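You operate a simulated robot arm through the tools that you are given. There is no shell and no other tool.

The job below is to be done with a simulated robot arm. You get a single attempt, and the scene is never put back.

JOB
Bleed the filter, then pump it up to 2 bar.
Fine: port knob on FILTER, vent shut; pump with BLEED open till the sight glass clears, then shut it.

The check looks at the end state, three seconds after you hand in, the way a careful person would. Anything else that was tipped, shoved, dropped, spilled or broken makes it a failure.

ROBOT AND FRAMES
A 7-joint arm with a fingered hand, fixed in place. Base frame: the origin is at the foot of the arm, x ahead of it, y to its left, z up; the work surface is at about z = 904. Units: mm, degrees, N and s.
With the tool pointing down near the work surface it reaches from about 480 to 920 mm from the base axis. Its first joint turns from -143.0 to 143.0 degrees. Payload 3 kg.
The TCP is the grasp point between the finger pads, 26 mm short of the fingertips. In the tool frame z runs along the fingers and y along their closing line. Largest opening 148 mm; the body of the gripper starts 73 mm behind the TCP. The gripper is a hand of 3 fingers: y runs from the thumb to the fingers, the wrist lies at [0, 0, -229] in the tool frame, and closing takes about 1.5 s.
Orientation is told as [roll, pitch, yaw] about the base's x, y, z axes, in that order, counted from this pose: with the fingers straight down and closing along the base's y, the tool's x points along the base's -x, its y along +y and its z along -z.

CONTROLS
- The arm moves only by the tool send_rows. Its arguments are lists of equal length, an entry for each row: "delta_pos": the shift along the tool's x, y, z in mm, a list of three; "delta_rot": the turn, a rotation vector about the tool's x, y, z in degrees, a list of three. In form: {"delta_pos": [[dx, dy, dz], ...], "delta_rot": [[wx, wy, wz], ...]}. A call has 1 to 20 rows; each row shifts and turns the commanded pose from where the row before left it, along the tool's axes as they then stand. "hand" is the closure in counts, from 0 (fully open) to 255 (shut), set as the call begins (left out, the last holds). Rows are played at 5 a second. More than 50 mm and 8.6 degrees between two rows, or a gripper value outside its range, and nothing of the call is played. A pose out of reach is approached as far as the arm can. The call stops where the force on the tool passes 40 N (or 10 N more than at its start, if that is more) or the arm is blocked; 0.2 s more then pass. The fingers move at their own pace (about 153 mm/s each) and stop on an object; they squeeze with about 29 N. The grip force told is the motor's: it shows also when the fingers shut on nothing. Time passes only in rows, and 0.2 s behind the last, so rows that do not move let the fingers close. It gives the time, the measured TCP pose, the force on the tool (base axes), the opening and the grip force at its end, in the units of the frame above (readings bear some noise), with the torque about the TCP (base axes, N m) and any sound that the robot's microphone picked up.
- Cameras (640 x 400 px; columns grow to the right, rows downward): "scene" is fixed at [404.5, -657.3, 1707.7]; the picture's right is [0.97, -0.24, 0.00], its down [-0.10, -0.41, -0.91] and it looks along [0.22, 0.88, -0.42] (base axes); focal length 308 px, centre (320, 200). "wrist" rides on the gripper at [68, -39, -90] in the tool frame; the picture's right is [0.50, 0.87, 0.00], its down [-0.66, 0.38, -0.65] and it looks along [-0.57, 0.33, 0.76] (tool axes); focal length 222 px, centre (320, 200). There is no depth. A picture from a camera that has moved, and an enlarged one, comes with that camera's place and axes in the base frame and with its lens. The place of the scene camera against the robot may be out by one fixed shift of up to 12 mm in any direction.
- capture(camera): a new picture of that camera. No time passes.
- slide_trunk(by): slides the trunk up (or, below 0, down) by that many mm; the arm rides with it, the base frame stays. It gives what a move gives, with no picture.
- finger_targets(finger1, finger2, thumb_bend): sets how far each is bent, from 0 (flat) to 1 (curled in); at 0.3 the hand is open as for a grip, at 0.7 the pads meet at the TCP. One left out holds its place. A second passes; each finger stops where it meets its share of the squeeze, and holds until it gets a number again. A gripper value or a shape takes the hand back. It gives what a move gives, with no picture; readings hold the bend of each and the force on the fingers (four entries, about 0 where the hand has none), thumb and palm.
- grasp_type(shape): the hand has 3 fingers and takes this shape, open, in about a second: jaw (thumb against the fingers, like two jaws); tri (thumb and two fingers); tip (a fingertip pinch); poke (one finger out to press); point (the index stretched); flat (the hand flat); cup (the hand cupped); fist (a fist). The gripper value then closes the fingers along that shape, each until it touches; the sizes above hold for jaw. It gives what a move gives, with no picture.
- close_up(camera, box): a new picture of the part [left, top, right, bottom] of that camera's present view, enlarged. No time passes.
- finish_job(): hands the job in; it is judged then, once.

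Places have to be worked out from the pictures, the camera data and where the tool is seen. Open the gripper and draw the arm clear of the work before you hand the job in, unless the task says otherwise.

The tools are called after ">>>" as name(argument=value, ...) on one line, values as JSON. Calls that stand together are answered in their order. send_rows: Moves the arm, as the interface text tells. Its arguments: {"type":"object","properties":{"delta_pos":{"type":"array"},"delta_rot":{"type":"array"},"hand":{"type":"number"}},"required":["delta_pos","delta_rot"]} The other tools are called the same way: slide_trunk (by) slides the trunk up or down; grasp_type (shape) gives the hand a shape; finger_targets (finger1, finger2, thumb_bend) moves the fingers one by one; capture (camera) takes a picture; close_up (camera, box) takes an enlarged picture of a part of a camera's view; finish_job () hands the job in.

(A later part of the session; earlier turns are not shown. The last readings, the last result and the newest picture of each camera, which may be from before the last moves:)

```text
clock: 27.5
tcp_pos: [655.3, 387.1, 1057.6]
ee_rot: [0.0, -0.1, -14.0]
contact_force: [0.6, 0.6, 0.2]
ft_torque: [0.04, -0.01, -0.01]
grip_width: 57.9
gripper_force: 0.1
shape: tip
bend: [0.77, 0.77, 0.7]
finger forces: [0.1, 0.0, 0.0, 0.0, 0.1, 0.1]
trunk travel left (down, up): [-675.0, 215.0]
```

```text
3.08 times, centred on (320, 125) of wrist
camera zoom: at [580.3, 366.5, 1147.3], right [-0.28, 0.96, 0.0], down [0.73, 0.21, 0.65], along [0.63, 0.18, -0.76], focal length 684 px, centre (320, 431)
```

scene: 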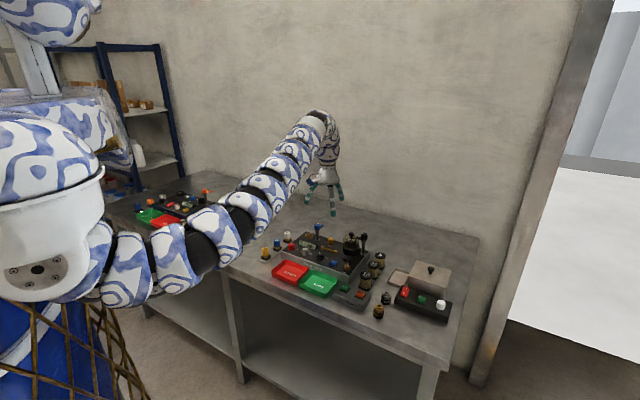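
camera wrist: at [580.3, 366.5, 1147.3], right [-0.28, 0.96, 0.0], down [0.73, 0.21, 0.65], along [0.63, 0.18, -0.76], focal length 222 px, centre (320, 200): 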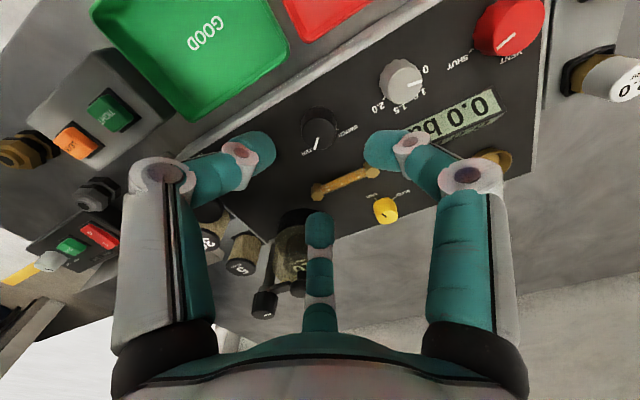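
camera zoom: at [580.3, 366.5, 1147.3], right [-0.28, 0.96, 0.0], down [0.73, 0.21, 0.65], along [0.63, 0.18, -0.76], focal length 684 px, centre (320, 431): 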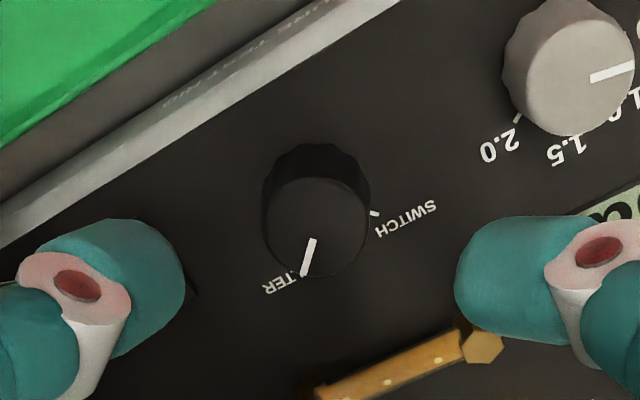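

The port knob now points at FILTER. I check the vent knob from this angle and look at the bleed knob and sight glass.

>>> close_up(camera="wrist", box=[420, 0, 560, 90])

>>> close_up(camera="wrist", box=[290, 150, 430, 240])

>>> close_up(camera="scene", box=[280, 200, 380, 270])

```text
4.44 times, centred on (490, 45) of wrist
camera zoom: at [580.3, 366.5, 1147.3], right [-0.28, 0.96, 0.0], down [0.73, 0.21, 0.65], along [0.63, 0.18, -0.76], focal length 987 px, centre (-436, 889)
```

zoom: 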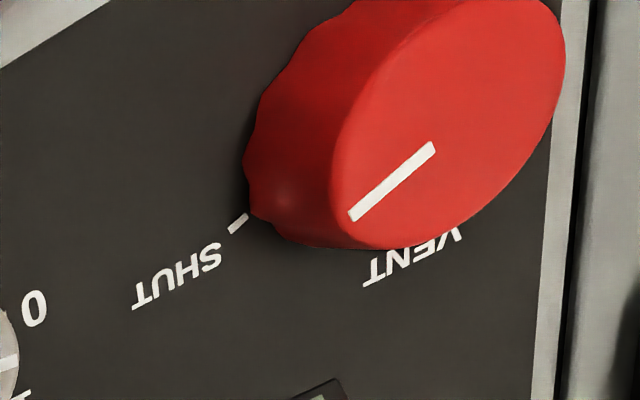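

```text
4.44 times, centred on (360, 195) of wrist
camera zoom: at [580.3, 366.5, 1147.3], right [-0.28, 0.96, 0.0], down [0.73, 0.21, 0.65], along [0.63, 0.18, -0.76], focal length 987 px, centre (142, 222)
```

zoom: 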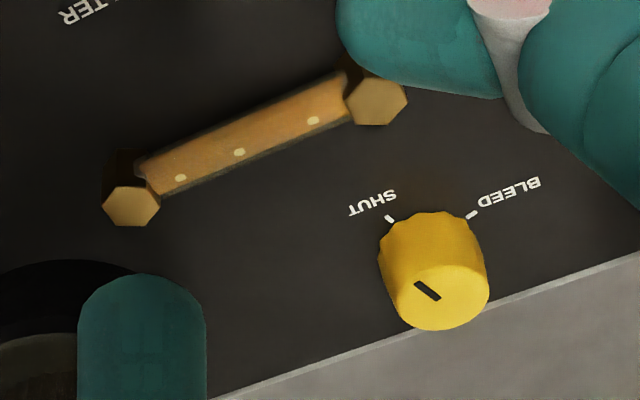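

```text
5.71 times, centred on (330, 235) of scene
camera zoom: at [404.5, -657.3, 1707.7], right [0.97, -0.24, 0.0], down [-0.1, -0.41, -0.91], along [0.22, 0.88, -0.42], focal length 1761 px, centre (263, 0)
```

zoom: 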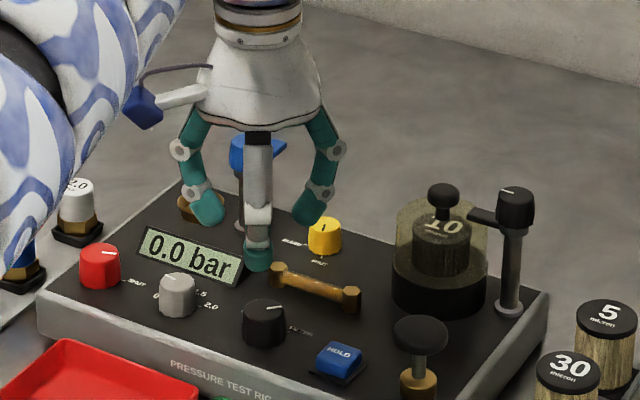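

The vent pointer is in line with its SHUT tick and the port knob is on FILTER. The bleed knob is at about (736, 493), with SHUT near 246° and BLEED near 153°, so it opens with a 90° clockwise turn. The blue lever head is about 68 mm away at 142°, so I move over with a small opening and a yaw that keeps the fingers clear of it.

>>> send_rows(delta_pos=[[-17.6, 40.7, -7], [-17.6, 40.7, -7], [-17.5, 40.7, -6], [0, 0, 0], [0, 0, 0], [0, 0, 0], [0, 0, 0], [0, 0, 0], [0, 0, 0], [0, 0, 0], [0, 0, 0], [0, 0, 0], [0, 0, 0], [0, 0, 0], [0, 0, 0]], delta_rot=[[0, 0, 0], [0, 0, 0], [0, 0, 0], [0, 0, -8.1], [0, 0, -8.1], [0, 0, -8.1], [0, 0, -8.1], [0, 0, -8.1], [0, 0, -8.1], [0, 0, -8.1], [0, 0, -8.1], [0, 0, -8.1], [0, 0, -8.1], [0, 0, 0], [0, 0, 0]], hand=178)

>>> capture(camera="wrist")

>>> close_up(camera="wrist", box=[250, 70, 390, 180])

>>> close_up(camera="scene", box=[290, 170, 380, 260])

```text
clock: 30.7
tcp_pos: [685.9, 427.7, 1068.1]
ee_rot: [0.0, 0.0, 67.0]
contact_force: [-0.6, 0.0, -0.5]
ft_torque: [-0.01, -0.02, 0.0]
grip_width: 44.7
gripper_force: 0.1
shape: tip
bend: [0.77, 0.77, 0.7]
finger forces: [0.1, 0.1, 0.0, 0.0, 0.1, 0.0]
out of reach, approached as far as the arm can: row 2, 3
trunk travel left (down, up): [-675.0, 215.0]
```

```text
taken
camera wrist: at [694.7, 351.6, 1158.3], right [-0.99, -0.12, 0.0], down [-0.09, 0.75, 0.65], along [-0.08, 0.65, -0.76], focal length 222 px, centre (320, 200)
```

wrist: 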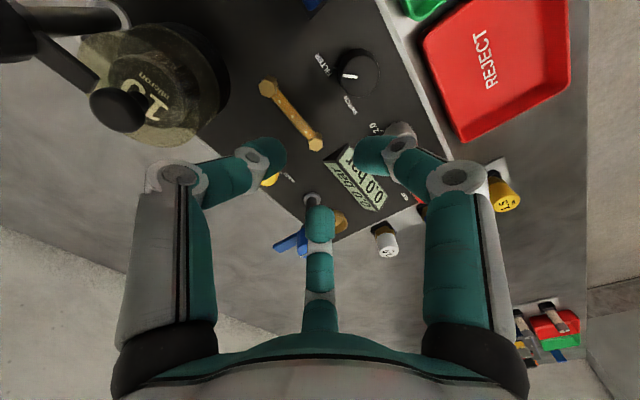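

```text
3.64 times, centred on (320, 125) of wrist
camera zoom: at [694.7, 351.6, 1158.3], right [-0.99, -0.12, 0.0], down [-0.09, 0.75, 0.65], along [-0.08, 0.65, -0.76], focal length 808 px, centre (320, 473)
```

zoom: 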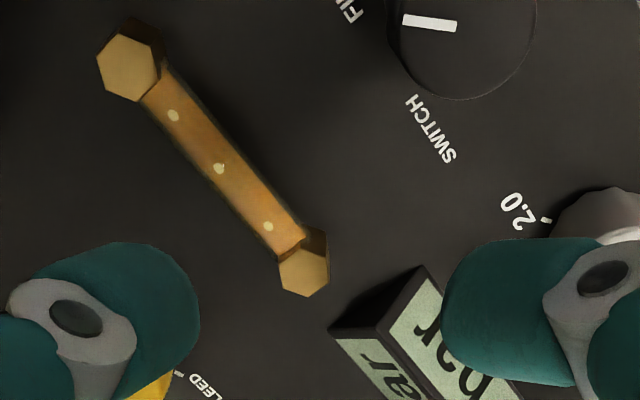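

```text
4.44 times, centred on (335, 215) of scene
camera zoom: at [404.5, -657.3, 1707.7], right [0.97, -0.24, 0.0], down [-0.1, -0.41, -0.91], along [0.22, 0.88, -0.42], focal length 1370 px, centre (253, 133)
```

zoom: 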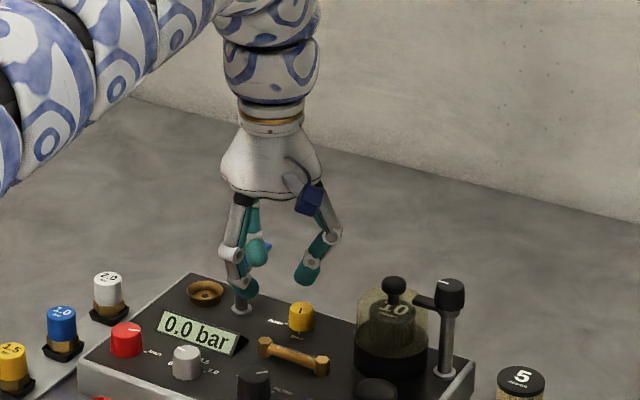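

Rows 2 and 3 were out of reach; the arm stopped at a radius of about 808 mm. The stated reach is larger near the work surface, so the arm should extend further when it works lower relative to the trunk. I slide the trunk up, which also lifts the hand safely.

>>> slide_trunk(by=100)

```text
clock: 32.0
tcp_pos: [684.6, 429.3, 1168.8]
ee_rot: [0.0, 0.0, 67.0]
contact_force: [0.2, -0.6, -0.3]
ft_torque: [0.0, -0.01, 0.02]
grip_width: 44.8
gripper_force: 0.2
shape: tip
bend: [0.77, 0.77, 0.7]
finger forces: [0.0, 0.1, 0.0, 0.1, 0.1, 0.0]
trunk travel left (down, up): [-775.0, 115.0]
```

Trunk is up 100 mm and the TCP is at z = 1169. I lower back to a safe hover height and then move out over the bleed knob.

>>> send_rows(delta_pos=[[0, 0, 30], [0, 0, 30], [0, 0, 28], [-26.2, -7.5, 0], [-26.2, -7.5, 0], [-26.2, -7.4, 0], [0, 0, 0], [0, 0, 0]], delta_rot=[[0, 0, 0], [0, 0, 0], [0, 0, 0], [0, 0, 0], [0, 0, 0], [0, 0, 0], [0, 0, 0], [0, 0, 0]])

>>> capture(camera="wrist")

>>> close_up(camera="scene", box=[290, 170, 380, 260])

```text
clock: 33.8
tcp_pos: [675.0, 425.0, 1088.4]
ee_rot: [0.0, 0.0, 67.0]
contact_force: [-0.3, -1.0, -0.1]
ft_torque: [-0.01, 0.0, 0.0]
grip_width: 44.8
gripper_force: 0.0
shape: tip
bend: [0.77, 0.77, 0.7]
finger forces: [0.0, 0.0, 0.0, 0.0, 0.0, 0.0]
out of reach, approached as far as the arm can: row 1, 2, 4, 5, 6
trunk travel left (down, up): [-775.0, 115.0]
```

```text
taken
camera wrist: at [684.7, 347.4, 1178.3], right [-0.99, -0.12, 0.0], down [-0.09, 0.75, 0.65], along [-0.08, 0.65, -0.76], focal length 222 px, centre (320, 200)
```

wrist: 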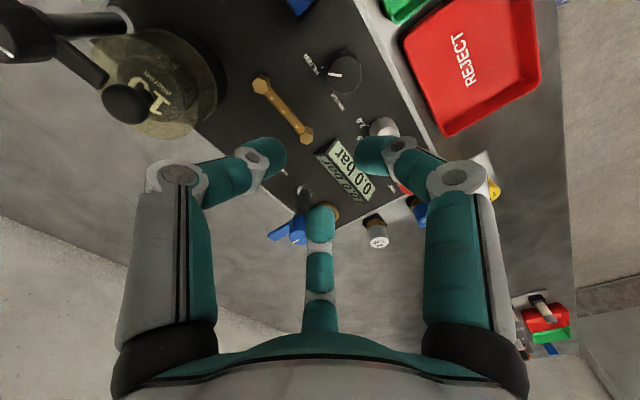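

```text
4.44 times, centred on (335, 215) of scene
camera zoom: at [404.5, -657.3, 1707.7], right [0.97, -0.24, 0.0], down [-0.1, -0.41, -0.91], along [0.22, 0.88, -0.42], focal length 1370 px, centre (253, 133)
```

zoom: 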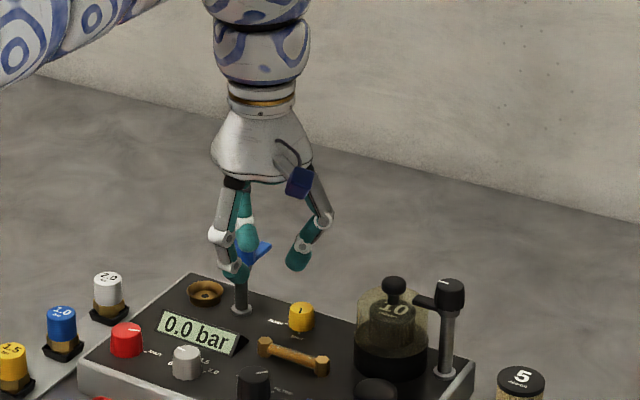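

Going lower with the trunk up was worse, so the shoulder sits above the wrist and the trunk should go down instead. I draw in a little, raise the hand well up, then slide the trunk down by the same amount.

>>> send_rows(delta_pos=[[20.5, 14.2, -40], [20.5, 14.2, -40], [0, 0, -45], [0, 0, -45], [0, 0, -45], [0, 0, 0], [0, 0, 0]], delta_rot=[[0, 0, 0], [0, 0, 0], [0, 0, 0], [0, 0, 0], [0, 0, 0], [0, 0, 0], [0, 0, 0]])

```text
clock: 35.4
tcp_pos: [632.7, 398.7, 1301.6]
ee_rot: [-0.1, 0.0, 67.0]
contact_force: [0.1, 0.3, -0.7]
ft_torque: [-0.08, -0.02, 0.02]
grip_width: 44.7
gripper_force: 0.0
shape: tip
bend: [0.77, 0.77, 0.7]
finger forces: [0.0, 0.0, 0.1, 0.1, 0.0, 0.0]
trunk travel left (down, up): [-775.0, 115.0]
```

The TCP is at z = 1302, so I slide the trunk down 210 mm, leaving the hand at about 1092 above the panel.

>>> slide_trunk(by=-210)

>>> send_rows(delta_pos=[[-25, -8, 0], [-25, -8, 0], [-25, -8, 0], [0, 0, 0]], delta_rot=[[0, 0, 0], [0, 0, 0], [0, 0, 0], [0, 0, 0]])

```text
clock: 37.7
tcp_pos: [633.3, 398.5, 1091.6]
ee_rot: [0.0, 0.1, 67.0]
contact_force: [1.2, 0.6, 0.1]
ft_torque: [-0.03, 0.0, -0.07]
grip_width: 44.5
gripper_force: 0.1
shape: tip
bend: [0.77, 0.77, 0.7]
finger forces: [0.0, 0.0, 0.1, 0.0, 0.0, 0.0]
trunk travel left (down, up): [-565.0, 325.0]
```

```text
clock: 38.7
tcp_pos: [668.0, 438.3, 1091.9]
ee_rot: [0.1, 0.0, 67.0]
contact_force: [0.5, 0.0, 0.2]
ft_torque: [0.0, -0.01, -0.03]
grip_width: 44.7
gripper_force: 0.1
shape: tip
bend: [0.77, 0.77, 0.7]
finger forces: [0.0, 0.0, 0.0, 0.0, 0.1, 0.0]
out of reach, approached as far as the arm can: row 3
trunk travel left (down, up): [-565.0, 325.0]
```

The arm again stopped near an 800 mm radius. I look at the whole arm to see whether it is really stretched straight.

>>> capture(camera="scene")

>>> capture(camera="wrist")

```text
taken
```

scene: 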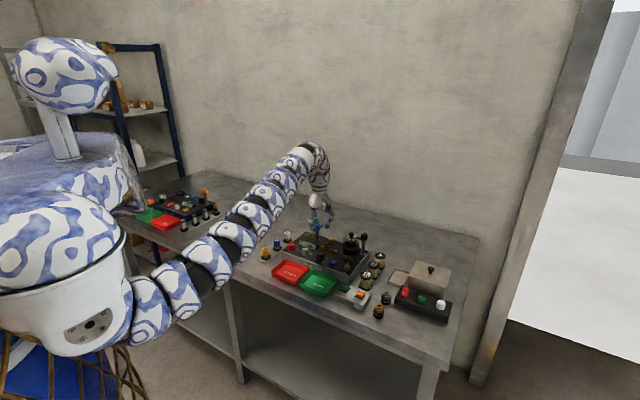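

```text
taken
camera wrist: at [677.5, 361.5, 1181.7], right [-0.99, -0.12, 0.0], down [-0.09, 0.75, 0.65], along [-0.08, 0.65, -0.76], focal length 222 px, centre (320, 200)
```

wrist: 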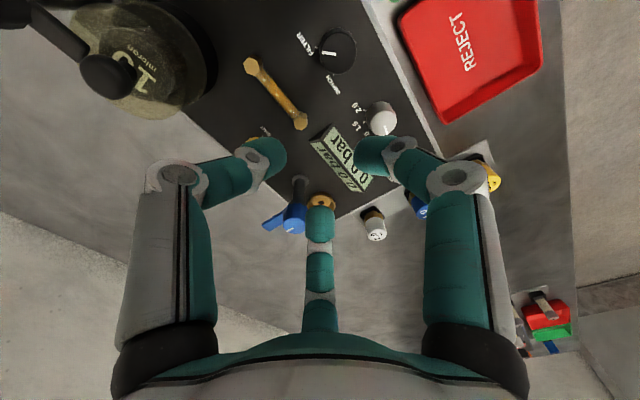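

The arm is indeed nearly straight, so a vertical tool cannot reach the bleed knob (radius 886 mm). I will lean the tool about 21° outward so the wrist stays within reach: first trim the yaw to 58°, then tilt, then move out at a safe height.

>>> send_rows(delta_pos=[[0, 0, 0], [0, 0, 0], [0, 0, 0], [0, 0, 0], [0, 0, 0], [0, 0, 0]], delta_rot=[[0, 0, 4.5], [0, 0, 4.5], [2.87, -6.38, 0], [2.87, -6.38, 0], [2.87, -6.38, 0], [0, 0, 0]])

>>> send_rows(delta_pos=[[-23, -7.6, 9.2], [-23, -7.6, 9.2], [-22.9, -7.6, 9.3], [0, 0, 0], [0, 0, 0]], delta_rot=[[0, 0, 0], [0, 0, 0], [0, 0, 0], [0, 0, 0], [0, 0, 0]])

>>> capture(camera="wrist")

>>> close_up(camera="scene", box=[290, 170, 390, 260])

```text
clock: 40.1
tcp_pos: [668.4, 438.4, 1091.7]
ee_rot: [-9.0, -19.1, 59.5]
contact_force: [0.2, 0.0, -0.2]
ft_torque: [-0.03, -0.01, 0.02]
grip_width: 44.7
gripper_force: 0.1
shape: tip
bend: [0.77, 0.77, 0.7]
finger forces: [0.0, 0.0, 0.0, 0.0, 0.1, 0.1]
trunk travel left (down, up): [-565.0, 325.0]
```

```text
clock: 41.3
tcp_pos: [727.1, 487.5, 1092.3]
ee_rot: [-9.0, -19.1, 59.6]
contact_force: [0.9, -0.6, 0.3]
ft_torque: [0.03, 0.0, -0.01]
grip_width: 44.7
gripper_force: 0.0
shape: tip
bend: [0.77, 0.77, 0.7]
finger forces: [0.1, 0.0, 0.0, 0.1, 0.0, 0.0]
trunk travel left (down, up): [-565.0, 325.0]
```

```text
taken
camera wrist: at [700.2, 393.7, 1159.4], right [-0.95, 0.06, -0.29], down [-0.19, 0.61, 0.77], along [0.23, 0.79, -0.57], focal length 222 px, centre (320, 200)
```

wrist: 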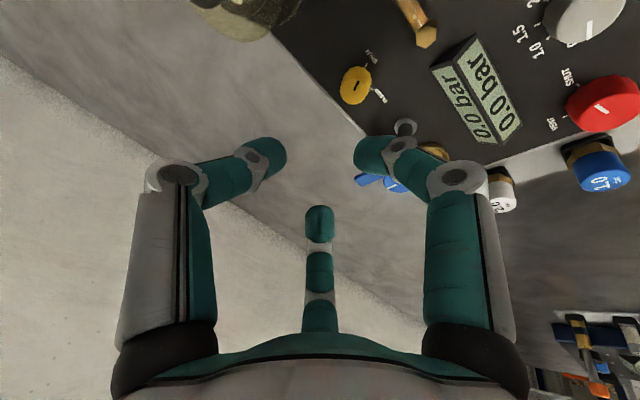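

```text
4.44 times, centred on (340, 215) of scene
camera zoom: at [404.5, -657.3, 1707.7], right [0.97, -0.24, 0.0], down [-0.1, -0.41, -0.91], along [0.22, 0.88, -0.42], focal length 1370 px, centre (231, 133)
```

zoom: 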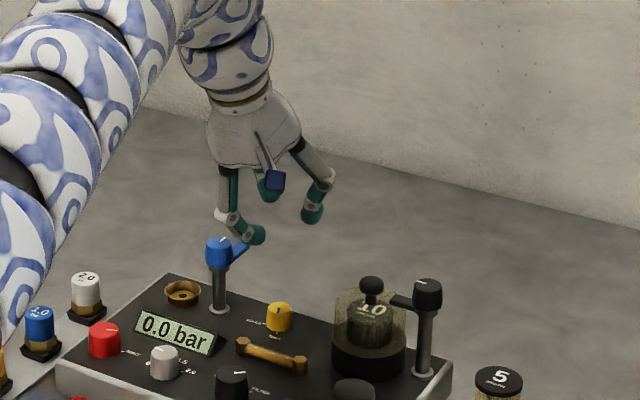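

The tilt works and the arm reached (727, 487, 1092). I measure the bleed knob's position from here with a close-up.

>>> close_up(camera="wrist", box=[310, 40, 410, 120])

```text
5.00 times, centred on (360, 80) of wrist
camera zoom: at [700.2, 393.7, 1159.4], right [-0.95, 0.06, -0.29], down [-0.19, 0.61, 0.77], along [0.23, 0.79, -0.57], focal length 1111 px, centre (120, 800)
```

zoom: 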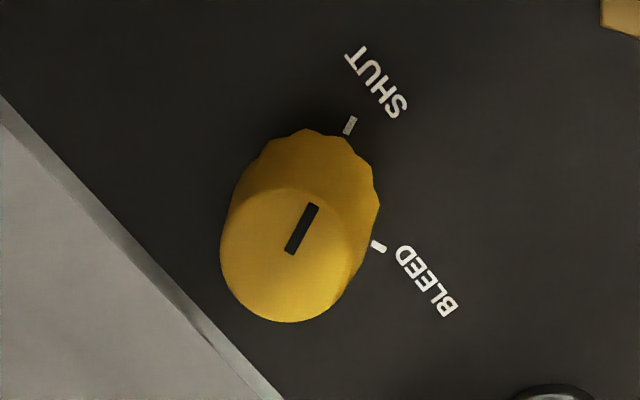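

The knob centre comes out at (735.7, 493), and the TCP is already positioned for it. I trim the yaw 4° for more clearance from the blue handle and descend most of the way.

>>> send_rows(delta_pos=[[0, 0, 0], [8.96, 4.03, 25.6], [8.96, 4.03, 25.6], [8.96, 4.03, 25.6], [0, 0, 0], [0, 0, 0]], delta_rot=[[0, 0, 0], [0, 0, 0], [0, 0, 0], [0, 0, 0], [0, 0, 4], [0, 0, 0]])

>>> capture(camera="wrist")

>>> close_up(camera="scene", box=[290, 180, 390, 260])

```text
clock: 42.7
tcp_pos: [728.4, 488.7, 1009.7]
ee_rot: [-7.6, -19.7, 55.3]
contact_force: [-0.3, 0.2, 0.2]
ft_torque: [0.03, 0.03, 0.05]
grip_width: 44.7
gripper_force: 0.0
shape: tip
bend: [0.77, 0.77, 0.7]
finger forces: [0.1, 0.0, 0.0, 0.0, 0.0, 0.0]
trunk travel left (down, up): [-565.0, 325.0]
```

```text
taken
camera wrist: at [696.6, 394.5, 1074.7], right [-0.95, 0.13, -0.28], down [-0.14, 0.6, 0.78], along [0.27, 0.79, -0.56], focal length 222 px, centre (320, 200)
```

wrist: 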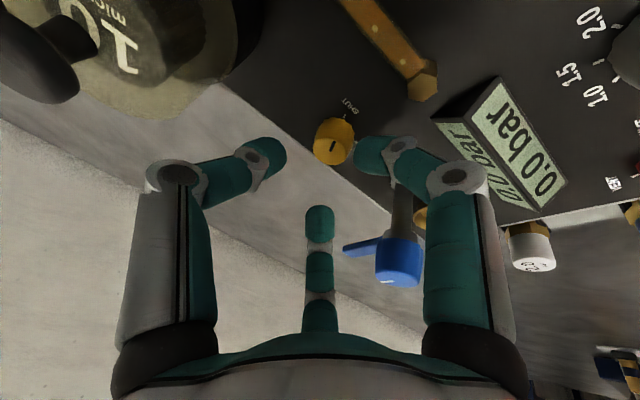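

```text
5.00 times, centred on (340, 220) of scene
camera zoom: at [404.5, -657.3, 1707.7], right [0.97, -0.24, 0.0], down [-0.1, -0.41, -0.91], along [0.22, 0.88, -0.42], focal length 1541 px, centre (220, 100)
```

zoom: 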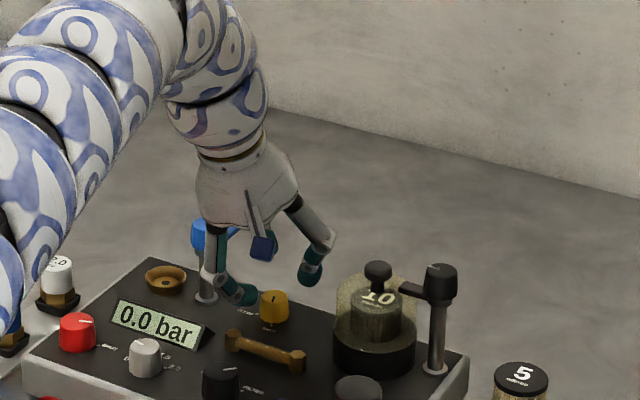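

Clear of the blue lever and the jar. I descend another 25 mm, then start closing.

>>> send_rows(delta_pos=[[4.2, 1.55, 11.65], [4.2, 1.55, 11.65], [0, 0, 0], [0, 0, 0]], delta_rot=[[0, 0, 0], [0, 0, 0], [0, 0, 0], [0, 0, 0]])

>>> capture(camera="wrist")

>>> close_up(camera="scene", box=[300, 200, 370, 260])

```text
clock: 43.7
tcp_pos: [727.6, 486.6, 983.1]
ee_rot: [-7.6, -19.7, 55.3]
contact_force: [-0.4, -0.1, -0.2]
ft_torque: [0.01, 0.0, 0.0]
grip_width: 44.7
gripper_force: 0.1
shape: tip
bend: [0.77, 0.77, 0.7]
finger forces: [0.0, 0.1, 0.0, 0.1, 0.0, 0.0]
trunk travel left (down, up): [-565.0, 325.0]
```

```text
taken
camera wrist: at [695.3, 393.2, 1048.6], right [-0.95, 0.13, -0.27], down [-0.14, 0.6, 0.78], along [0.27, 0.79, -0.56], focal length 222 px, centre (320, 200)
```

wrist: 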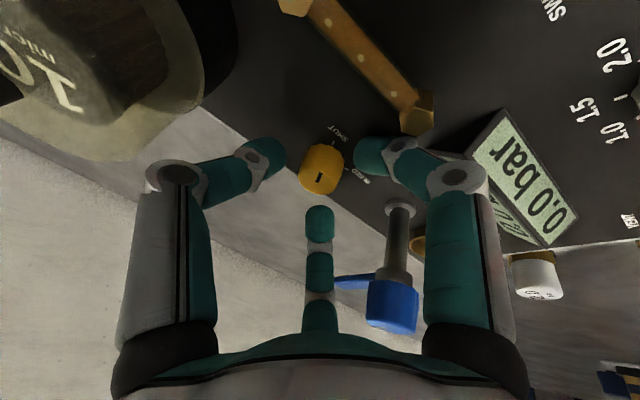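

```text
6.67 times, centred on (335, 230) of scene
camera zoom: at [404.5, -657.3, 1707.7], right [0.97, -0.24, 0.0], down [-0.1, -0.41, -0.91], along [0.22, 0.88, -0.42], focal length 2055 px, centre (220, 0)
```

zoom: 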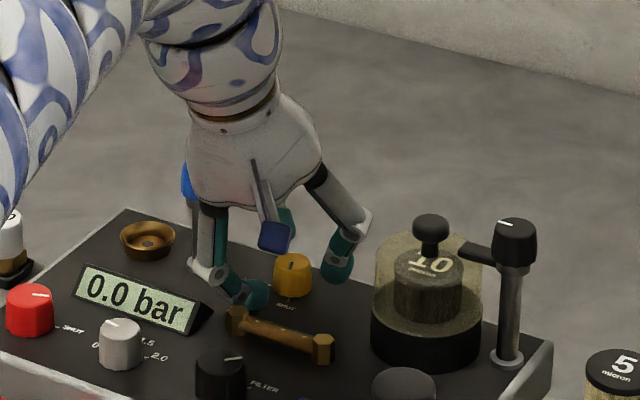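

No contact yet and the fingertips surround the knob. I close gently onto it.

>>> send_rows(delta_pos=[[0, 0, 0], [0, 0, 0], [0, 0, 0], [0, 0, 0]], delta_rot=[[0, 0, 0], [0, 0, 0], [0, 0, 0], [0, 0, 0]], hand=205)

>>> capture(camera="wrist")

>>> close_up(camera="scene", box=[300, 200, 370, 260])

```text
clock: 44.7
tcp_pos: [727.4, 487.4, 982.3]
ee_rot: [-7.6, -19.5, 55.3]
contact_force: [-0.4, 0.3, 0.9]
ft_torque: [-0.03, 0.02, -0.02]
grip_width: 29.3
gripper_force: 0.0
shape: tip
bend: [0.75, 0.75, 0.7]
finger forces: [0.0, 0.1, 0.0, 0.1, 0.0, 0.0]
trunk travel left (down, up): [-565.0, 325.0]
```

```text
taken
camera wrist: at [695.3, 393.3, 1048.8], right [-0.95, 0.13, -0.28], down [-0.14, 0.6, 0.78], along [0.27, 0.79, -0.56], focal length 222 px, centre (320, 200)
```

wrist: 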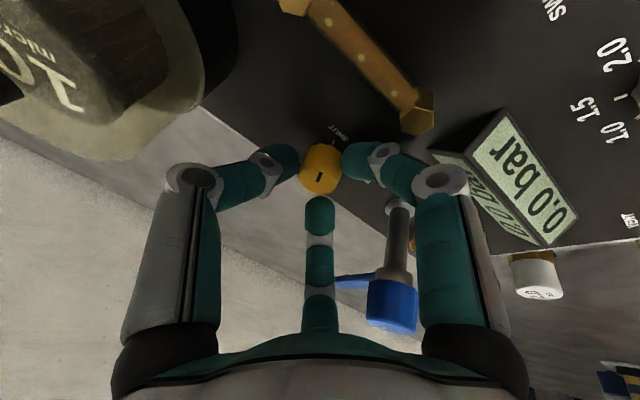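

```text
6.67 times, centred on (335, 230) of scene
camera zoom: at [404.5, -657.3, 1707.7], right [0.97, -0.24, 0.0], down [-0.1, -0.41, -0.91], along [0.22, 0.88, -0.42], focal length 2055 px, centre (220, 0)
```

zoom: 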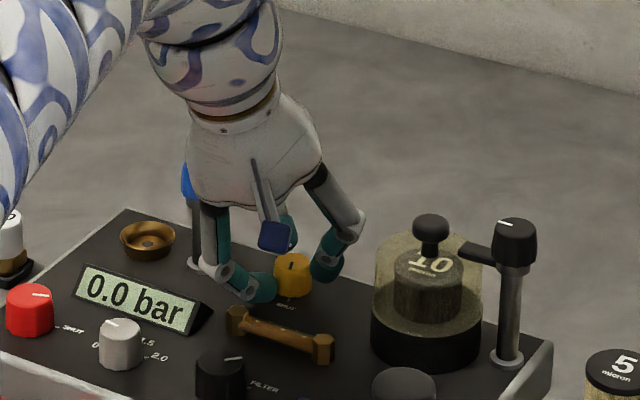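

The fingers are almost touching. I lower 3 mm and close to grip.

>>> send_rows(delta_pos=[[1.0, 0.4, 2.8], [0, 0, 0]], delta_rot=[[0, 0, 0], [0, 0, 0]])

>>> send_rows(delta_pos=[[0, 0, 0], [0, 0, 0], [0, 0, 0], [0, 0, 0], [0, 0, 0]], delta_rot=[[0, 0, 0], [0, 0, 0], [0, 0, 0], [0, 0, 0], [0, 0, 0]], hand=230)

>>> close_up(camera="wrist", box=[240, 110, 420, 240])

>>> close_up(camera="scene", box=[300, 200, 370, 260])

```text
clock: 45.3
tcp_pos: [727.1, 485.9, 979.5]
ee_rot: [-7.6, -19.6, 55.3]
contact_force: [0.0, 0.1, -0.1]
ft_torque: [0.01, -0.02, 0.03]
grip_width: 29.8
gripper_force: 0.0
shape: tip
bend: [0.75, 0.75, 0.7]
finger forces: [0.0, 0.1, 0.0, 0.0, 0.1, 0.0]
trunk travel left (down, up): [-565.0, 325.0]
```

```text
clock: 46.5
tcp_pos: [727.1, 486.0, 980.4]
ee_rot: [-7.5, -19.6, 55.3]
contact_force: [-0.4, -0.6, -0.7]
ft_torque: [-0.04, 0.16, -0.06]
grip_width: 17.5
gripper_force: 29.6
shape: tip
bend: [0.74, 0.74, 0.7]
finger forces: [23.2, 26.6, 0.1, 0.0, 25.9, 0.0]
trunk travel left (down, up): [-565.0, 325.0]
```

```text
3.08 times, centred on (330, 175) of wrist
camera zoom: at [694.9, 392.7, 1046.1], right [-0.95, 0.13, -0.28], down [-0.14, 0.6, 0.78], along [0.27, 0.79, -0.56], focal length 684 px, centre (289, 277)
```

zoom: 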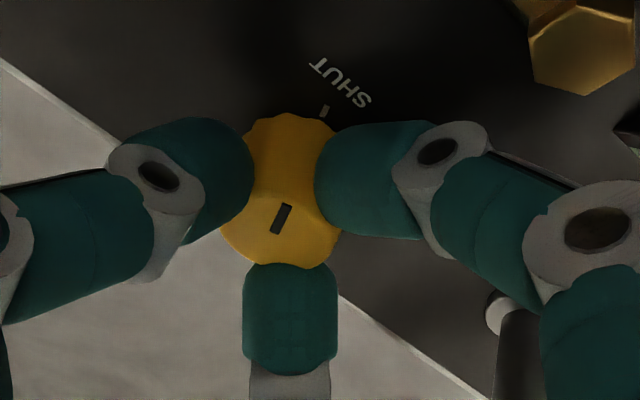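

```text
6.67 times, centred on (335, 230) of scene
camera zoom: at [404.5, -657.3, 1707.7], right [0.97, -0.24, 0.0], down [-0.1, -0.41, -0.91], along [0.22, 0.88, -0.42], focal length 2055 px, centre (220, 0)
```

zoom: 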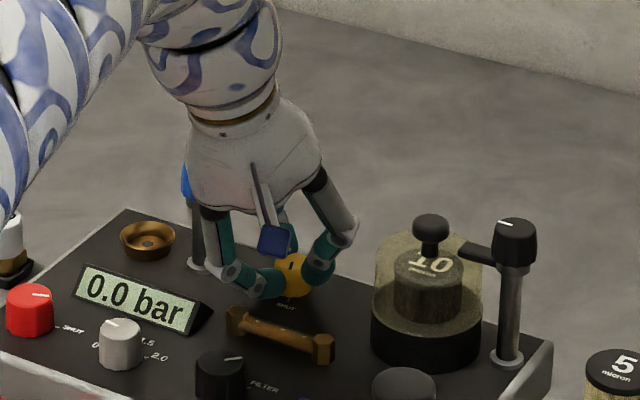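

All three fingers hold the bleed knob. I twist clockwise about the tool axis, in a first step of 24°.

>>> send_rows(delta_pos=[[0, 0, 0], [0, 0, 0], [0, 0, 0], [0, 0, 0]], delta_rot=[[0, 0, 6], [0, 0, 6], [0, 0, 6], [0, 0, 6]])

>>> close_up(camera="wrist", box=[240, 110, 420, 240])

>>> close_up(camera="scene", box=[300, 200, 370, 260])

```text
clock: 47.5
tcp_pos: [727.7, 486.9, 981.0]
ee_rot: [1.5, -21.0, 29.6]
contact_force: [-1.1, 0.1, 0.7]
ft_torque: [-0.04, 0.03, 0.03]
grip_width: 16.7
gripper_force: 29.1
shape: tip
bend: [0.73, 0.74, 0.7]
finger forces: [25.7, 20.4, 0.1, 0.0, 26.0, 0.0]
trunk travel left (down, up): [-565.0, 325.0]
```

```text
3.08 times, centred on (330, 175) of wrist
camera zoom: at [665.7, 404.9, 1040.1], right [-0.84, 0.52, -0.16], down [0.15, 0.5, 0.85], along [0.52, 0.7, -0.5], focal length 684 px, centre (289, 277)
```

zoom: 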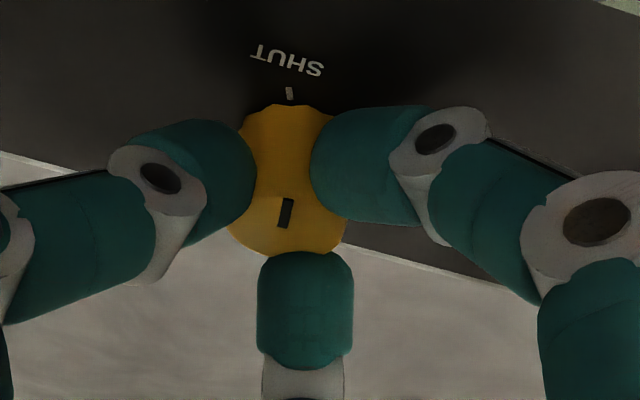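

```text
6.67 times, centred on (335, 230) of scene
camera zoom: at [404.5, -657.3, 1707.7], right [0.97, -0.24, 0.0], down [-0.1, -0.41, -0.91], along [0.22, 0.88, -0.42], focal length 2055 px, centre (220, 0)
```

zoom: 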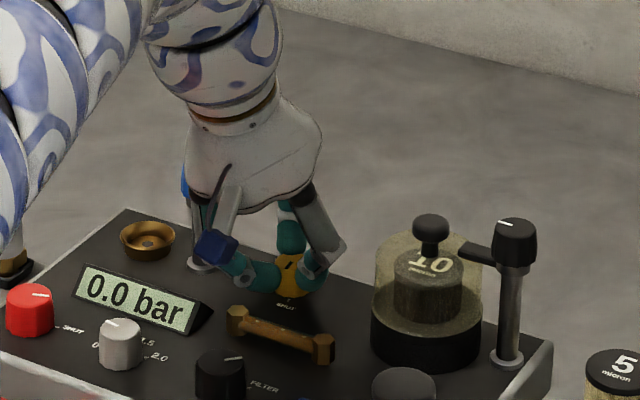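

The pointer stays put in the camera frame, so the knob turned with the hand. I continue another 24°.

>>> send_rows(delta_pos=[[0, 0, 0], [0, 0, 0], [0, 0, 0], [0, 0, 0]], delta_rot=[[0, 0, 6], [0, 0, 6], [0, 0, 6], [0, 0, 6]])

>>> close_up(camera="wrist", box=[240, 110, 420, 240])

>>> capture(camera="wrist")

>>> close_up(camera="scene", box=[300, 200, 370, 260])

```text
clock: 48.5
tcp_pos: [726.2, 486.8, 982.9]
ee_rot: [10.2, -18.6, 4.2]
contact_force: [2.8, 1.6, 9.5]
ft_torque: [0.15, -0.34, -0.01]
grip_width: 16.8
gripper_force: 29.1
shape: tip
bend: [0.73, 0.75, 0.69]
finger forces: [22.2, 36.8, 0.1, 0.1, 25.5, 0.0]
trunk travel left (down, up): [-565.0, 325.0]
```

```text
3.08 times, centred on (330, 175) of wrist
camera zoom: at [641.9, 426.0, 1037.7], right [-0.58, 0.81, -0.01], down [0.38, 0.28, 0.88], along [0.72, 0.51, -0.47], focal length 684 px, centre (289, 277)
```

zoom: 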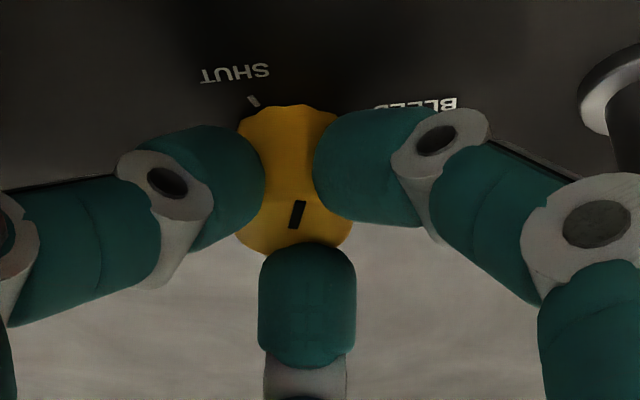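

```text
taken
camera wrist: at [641.9, 426.0, 1037.7], right [-0.58, 0.81, -0.01], down [0.38, 0.28, 0.88], along [0.72, 0.51, -0.47], focal length 222 px, centre (320, 200)
```

wrist: 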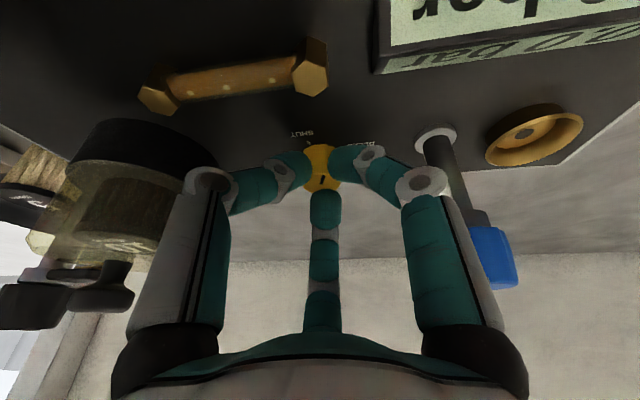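

```text
6.67 times, centred on (335, 230) of scene
camera zoom: at [404.5, -657.3, 1707.7], right [0.97, -0.24, 0.0], down [-0.1, -0.41, -0.91], along [0.22, 0.88, -0.42], focal length 2055 px, centre (220, 0)
```

zoom: 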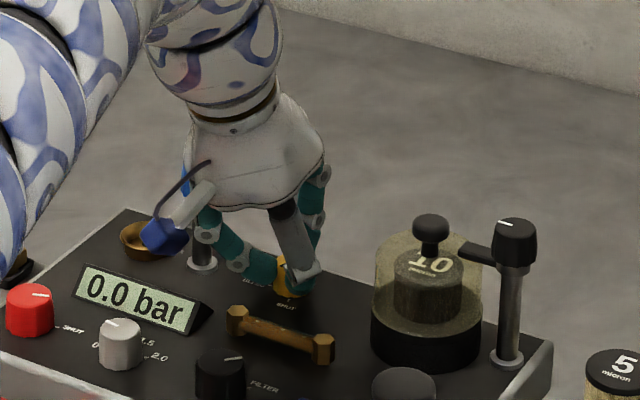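

The knob has turned roughly 45° and the right-hand finger is getting near the blue pole, so I release here and check that the knob holds its position.

>>> send_rows(delta_pos=[[0, 0, 0], [0, 0, 0], [0, 0, 0], [0, 0, 0]], delta_rot=[[0, 0, 0], [0, 0, 0], [0, 0, 0], [0, 0, 0]], hand=182)

>>> close_up(camera="wrist", box=[240, 110, 420, 240])

>>> close_up(camera="scene", box=[300, 200, 370, 260])

```text
clock: 49.5
tcp_pos: [727.3, 486.1, 980.4]
ee_rot: [10.0, -18.6, 4.4]
contact_force: [-0.2, -0.6, 0.7]
ft_torque: [0.03, 0.0, 0.0]
grip_width: 42.3
gripper_force: 0.1
shape: tip
bend: [0.76, 0.76, 0.7]
finger forces: [0.0, 0.0, 0.1, 0.0, 0.0, 0.1]
trunk travel left (down, up): [-565.0, 325.0]
```

```text
3.08 times, centred on (330, 175) of wrist
camera zoom: at [641.7, 426.1, 1036.7], right [-0.59, 0.81, -0.01], down [0.38, 0.29, 0.88], along [0.72, 0.51, -0.47], focal length 684 px, centre (289, 277)
```

zoom: 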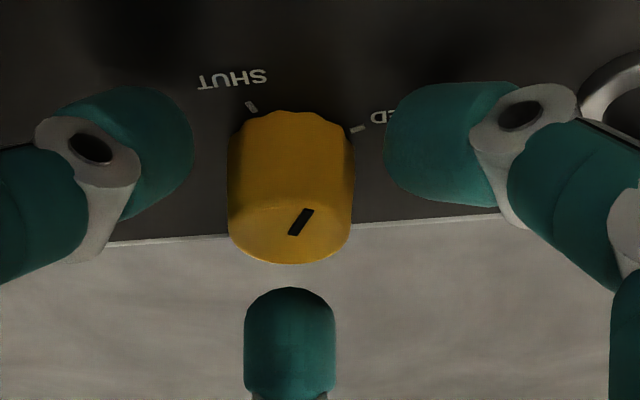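

```text
6.67 times, centred on (335, 230) of scene
camera zoom: at [404.5, -657.3, 1707.7], right [0.97, -0.24, 0.0], down [-0.1, -0.41, -0.91], along [0.22, 0.88, -0.42], focal length 2055 px, centre (220, 0)
```

zoom: 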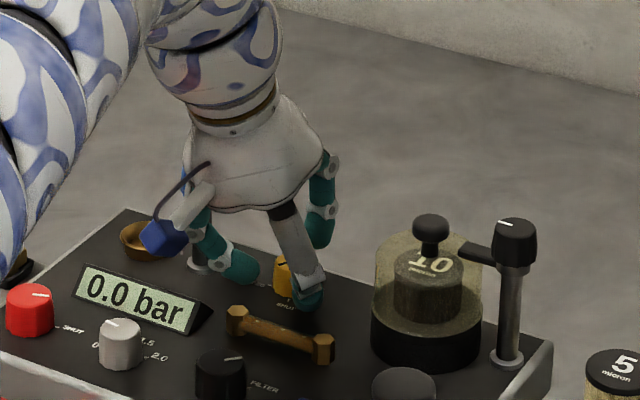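

The knob held (pointer now near 195°, needing about 40° more to BLEED). I lift slightly, swing the hand back, and come down again for the second part of the turn.

>>> send_rows(delta_pos=[[-7.93, 4.18, -23.3], [0, 0, 0], [0, 0, 0], [0, 0, 0], [0, 0, 0], [0, 0, 0], [0, 0, 0], [0, 0, 0]], delta_rot=[[0, 0, 0], [0, 0, -7], [0, 0, -7], [0, 0, -7], [0, 0, -7], [0, 0, -7], [0, 0, -7], [0, 0, 0]])

>>> capture(camera="wrist")

>>> close_up(camera="wrist", box=[270, 90, 390, 190])

```text
clock: 51.3
tcp_pos: [728.3, 487.2, 1005.4]
ee_rot: [-5.4, -20.3, 48.9]
contact_force: [0.1, -0.2, -0.4]
ft_torque: [-0.03, 0.01, 0.02]
grip_width: 42.1
gripper_force: 0.1
shape: tip
bend: [0.76, 0.76, 0.7]
finger forces: [0.1, 0.0, 0.1, 0.0, 0.0, 0.1]
trunk travel left (down, up): [-565.0, 325.0]
```

```text
taken
camera wrist: at [687.7, 394.8, 1069.7], right [-0.94, 0.23, -0.25], down [-0.07, 0.59, 0.8], along [0.33, 0.77, -0.54], focal length 222 px, centre (320, 200)
```

wrist: 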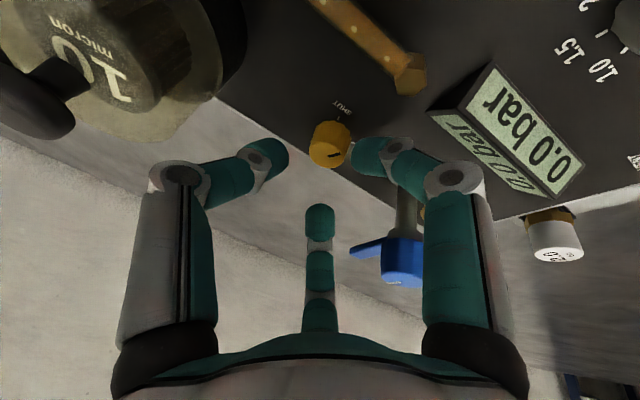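

```text
4.00 times, centred on (330, 140) of wrist
camera zoom: at [687.7, 394.8, 1069.7], right [-0.94, 0.23, -0.25], down [-0.07, 0.59, 0.8], along [0.33, 0.77, -0.54], focal length 888 px, centre (280, 440)
```

zoom: 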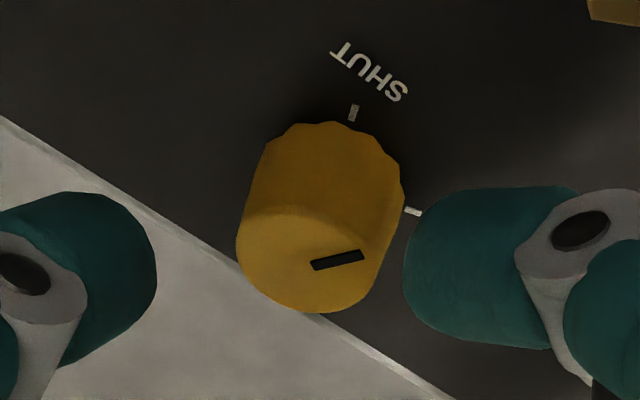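

The pointer is near 198° with the BLEED tick at about 157°. I descend, regrip and turn about 42° more clockwise.

>>> send_rows(delta_pos=[[8.68, 2.2, 23.3], [0, 0, 0], [0, 0, 0]], delta_rot=[[0, 0, 0], [0, 0, 0], [0, 0, 0]])

>>> send_rows(delta_pos=[[0, 0, 0], [0, 0, 0], [0, 0, 0], [0, 0, 0], [0, 0, 0]], delta_rot=[[0, 0, 0], [0, 0, 0], [0, 0, 0], [0, 0, 0], [0, 0, 0]], hand=230)

>>> send_rows(delta_pos=[[0, 0, 0], [0, 0, 0], [0, 0, 0], [0, 0, 0], [0, 0, 0], [0, 0, 0]], delta_rot=[[0, 0, 7], [0, 0, 7], [0, 0, 7], [0, 0, 7], [0, 0, 7], [0, 0, 7]])

>>> close_up(camera="wrist", box=[240, 110, 420, 240])

>>> close_up(camera="scene", box=[300, 200, 370, 260])

```text
clock: 52.1
tcp_pos: [727.3, 487.0, 980.6]
ee_rot: [-5.4, -20.3, 48.9]
contact_force: [0.8, 0.0, 0.8]
ft_torque: [0.0, -0.06, 0.01]
grip_width: 42.3
gripper_force: 0.1
shape: tip
bend: [0.77, 0.76, 0.7]
finger forces: [0.5, 0.0, 0.1, 0.0, 0.1, 0.0]
trunk travel left (down, up): [-565.0, 325.0]
```

```text
clock: 53.3
tcp_pos: [729.3, 486.5, 979.6]
ee_rot: [-5.5, -20.3, 49.1]
contact_force: [0.1, 0.5, -0.9]
ft_torque: [-0.03, 0.16, 0.0]
grip_width: 17.0
gripper_force: 29.1
shape: tip
bend: [0.74, 0.73, 0.7]
finger forces: [23.6, 26.3, 0.0, 0.1, 26.1, 0.1]
trunk travel left (down, up): [-565.0, 325.0]
```

```text
clock: 54.7
tcp_pos: [727.7, 486.7, 982.6]
ee_rot: [10.1, -18.4, 4.3]
contact_force: [6.2, 1.0, 7.0]
ft_torque: [0.13, -0.46, 0.03]
grip_width: 16.6
gripper_force: 29.2
shape: tip
bend: [0.74, 0.75, 0.7]
finger forces: [20.5, 38.3, 0.0, 0.0, 25.5, 0.0]
trunk travel left (down, up): [-565.0, 325.0]
```

```text
3.08 times, centred on (330, 175) of wrist
camera zoom: at [641.4, 426.2, 1037.6], right [-0.58, 0.81, -0.01], down [0.38, 0.28, 0.88], along [0.72, 0.51, -0.47], focal length 684 px, centre (289, 277)
```

zoom: 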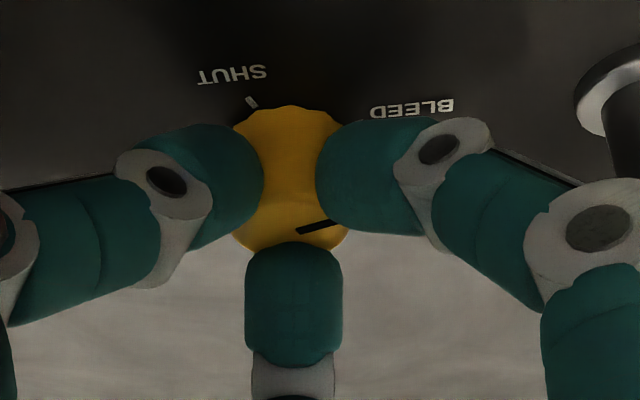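

```text
6.67 times, centred on (335, 230) of scene
camera zoom: at [404.5, -657.3, 1707.7], right [0.97, -0.24, 0.0], down [-0.1, -0.41, -0.91], along [0.22, 0.88, -0.42], focal length 2055 px, centre (220, 0)
```

zoom: 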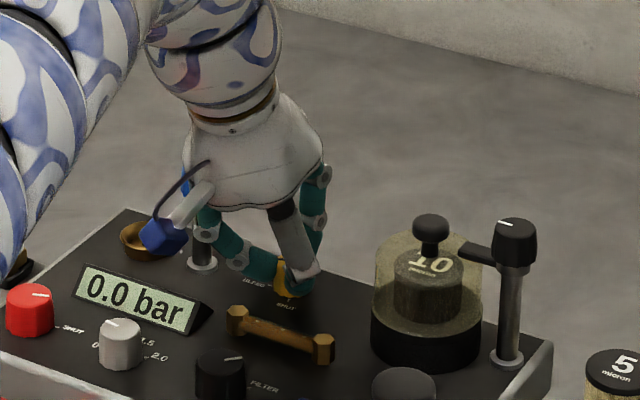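

The pointer computes to about 154°, right at BLEED. I release and check.

>>> send_rows(delta_pos=[[0, 0, 0], [0, 0, 0], [0, 0, 0], [-7.93, 4.18, -23.3], [-15.9, 8.36, -46.6], [0, 0, 0], [0, 0, 0]], delta_rot=[[0, 0, 0], [0, 0, 0], [0, 0, 0], [0, 0, 0], [0, 0, 0], [0, 0, 0], [0, 0, 0]], hand=182)

>>> capture(camera="wrist")

>>> close_up(camera="wrist", box=[270, 60, 390, 160])

>>> close_up(camera="scene", box=[280, 210, 370, 270])

```text
clock: 56.3
tcp_pos: [727.8, 486.8, 1055.8]
ee_rot: [10.1, -18.6, 4.4]
contact_force: [1.6, 0.3, -0.7]
ft_torque: [0.0, 0.01, -0.01]
grip_width: 42.2
gripper_force: 0.1
shape: tip
bend: [0.76, 0.76, 0.7]
finger forces: [0.0, 0.0, 0.0, 0.0, 0.1, 0.0]
trunk travel left (down, up): [-565.0, 325.0]
```

```text
taken
camera wrist: at [641.7, 425.8, 1112.4], right [-0.59, 0.81, -0.01], down [0.38, 0.29, 0.88], along [0.72, 0.51, -0.47], focal length 222 px, centre (320, 200)
```

wrist: 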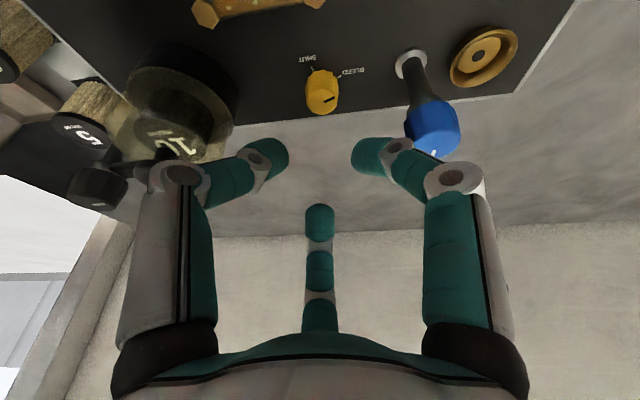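

```text
4.00 times, centred on (330, 110) of wrist
camera zoom: at [641.7, 425.8, 1112.4], right [-0.59, 0.81, -0.01], down [0.38, 0.29, 0.88], along [0.72, 0.51, -0.47], focal length 888 px, centre (280, 560)
```

zoom: 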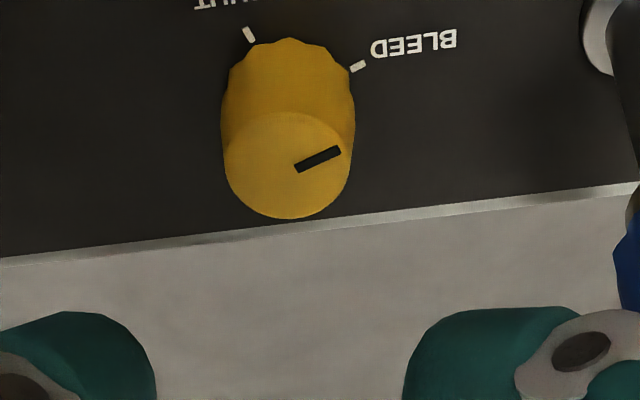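

```text
6.67 times, centred on (325, 240) of scene
camera zoom: at [404.5, -657.3, 1707.7], right [0.97, -0.24, 0.0], down [-0.1, -0.41, -0.91], along [0.22, 0.88, -0.42], focal length 2055 px, centre (287, -67)
```

zoom: 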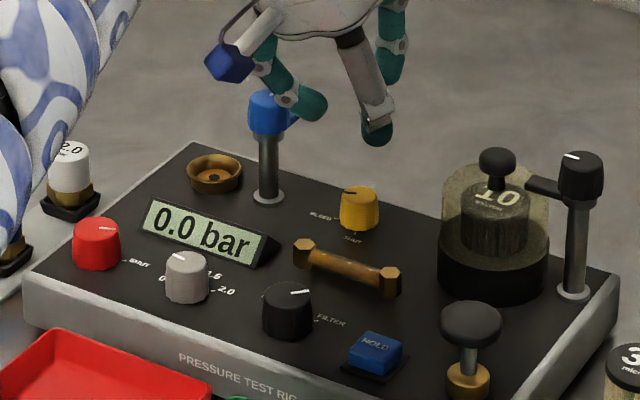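

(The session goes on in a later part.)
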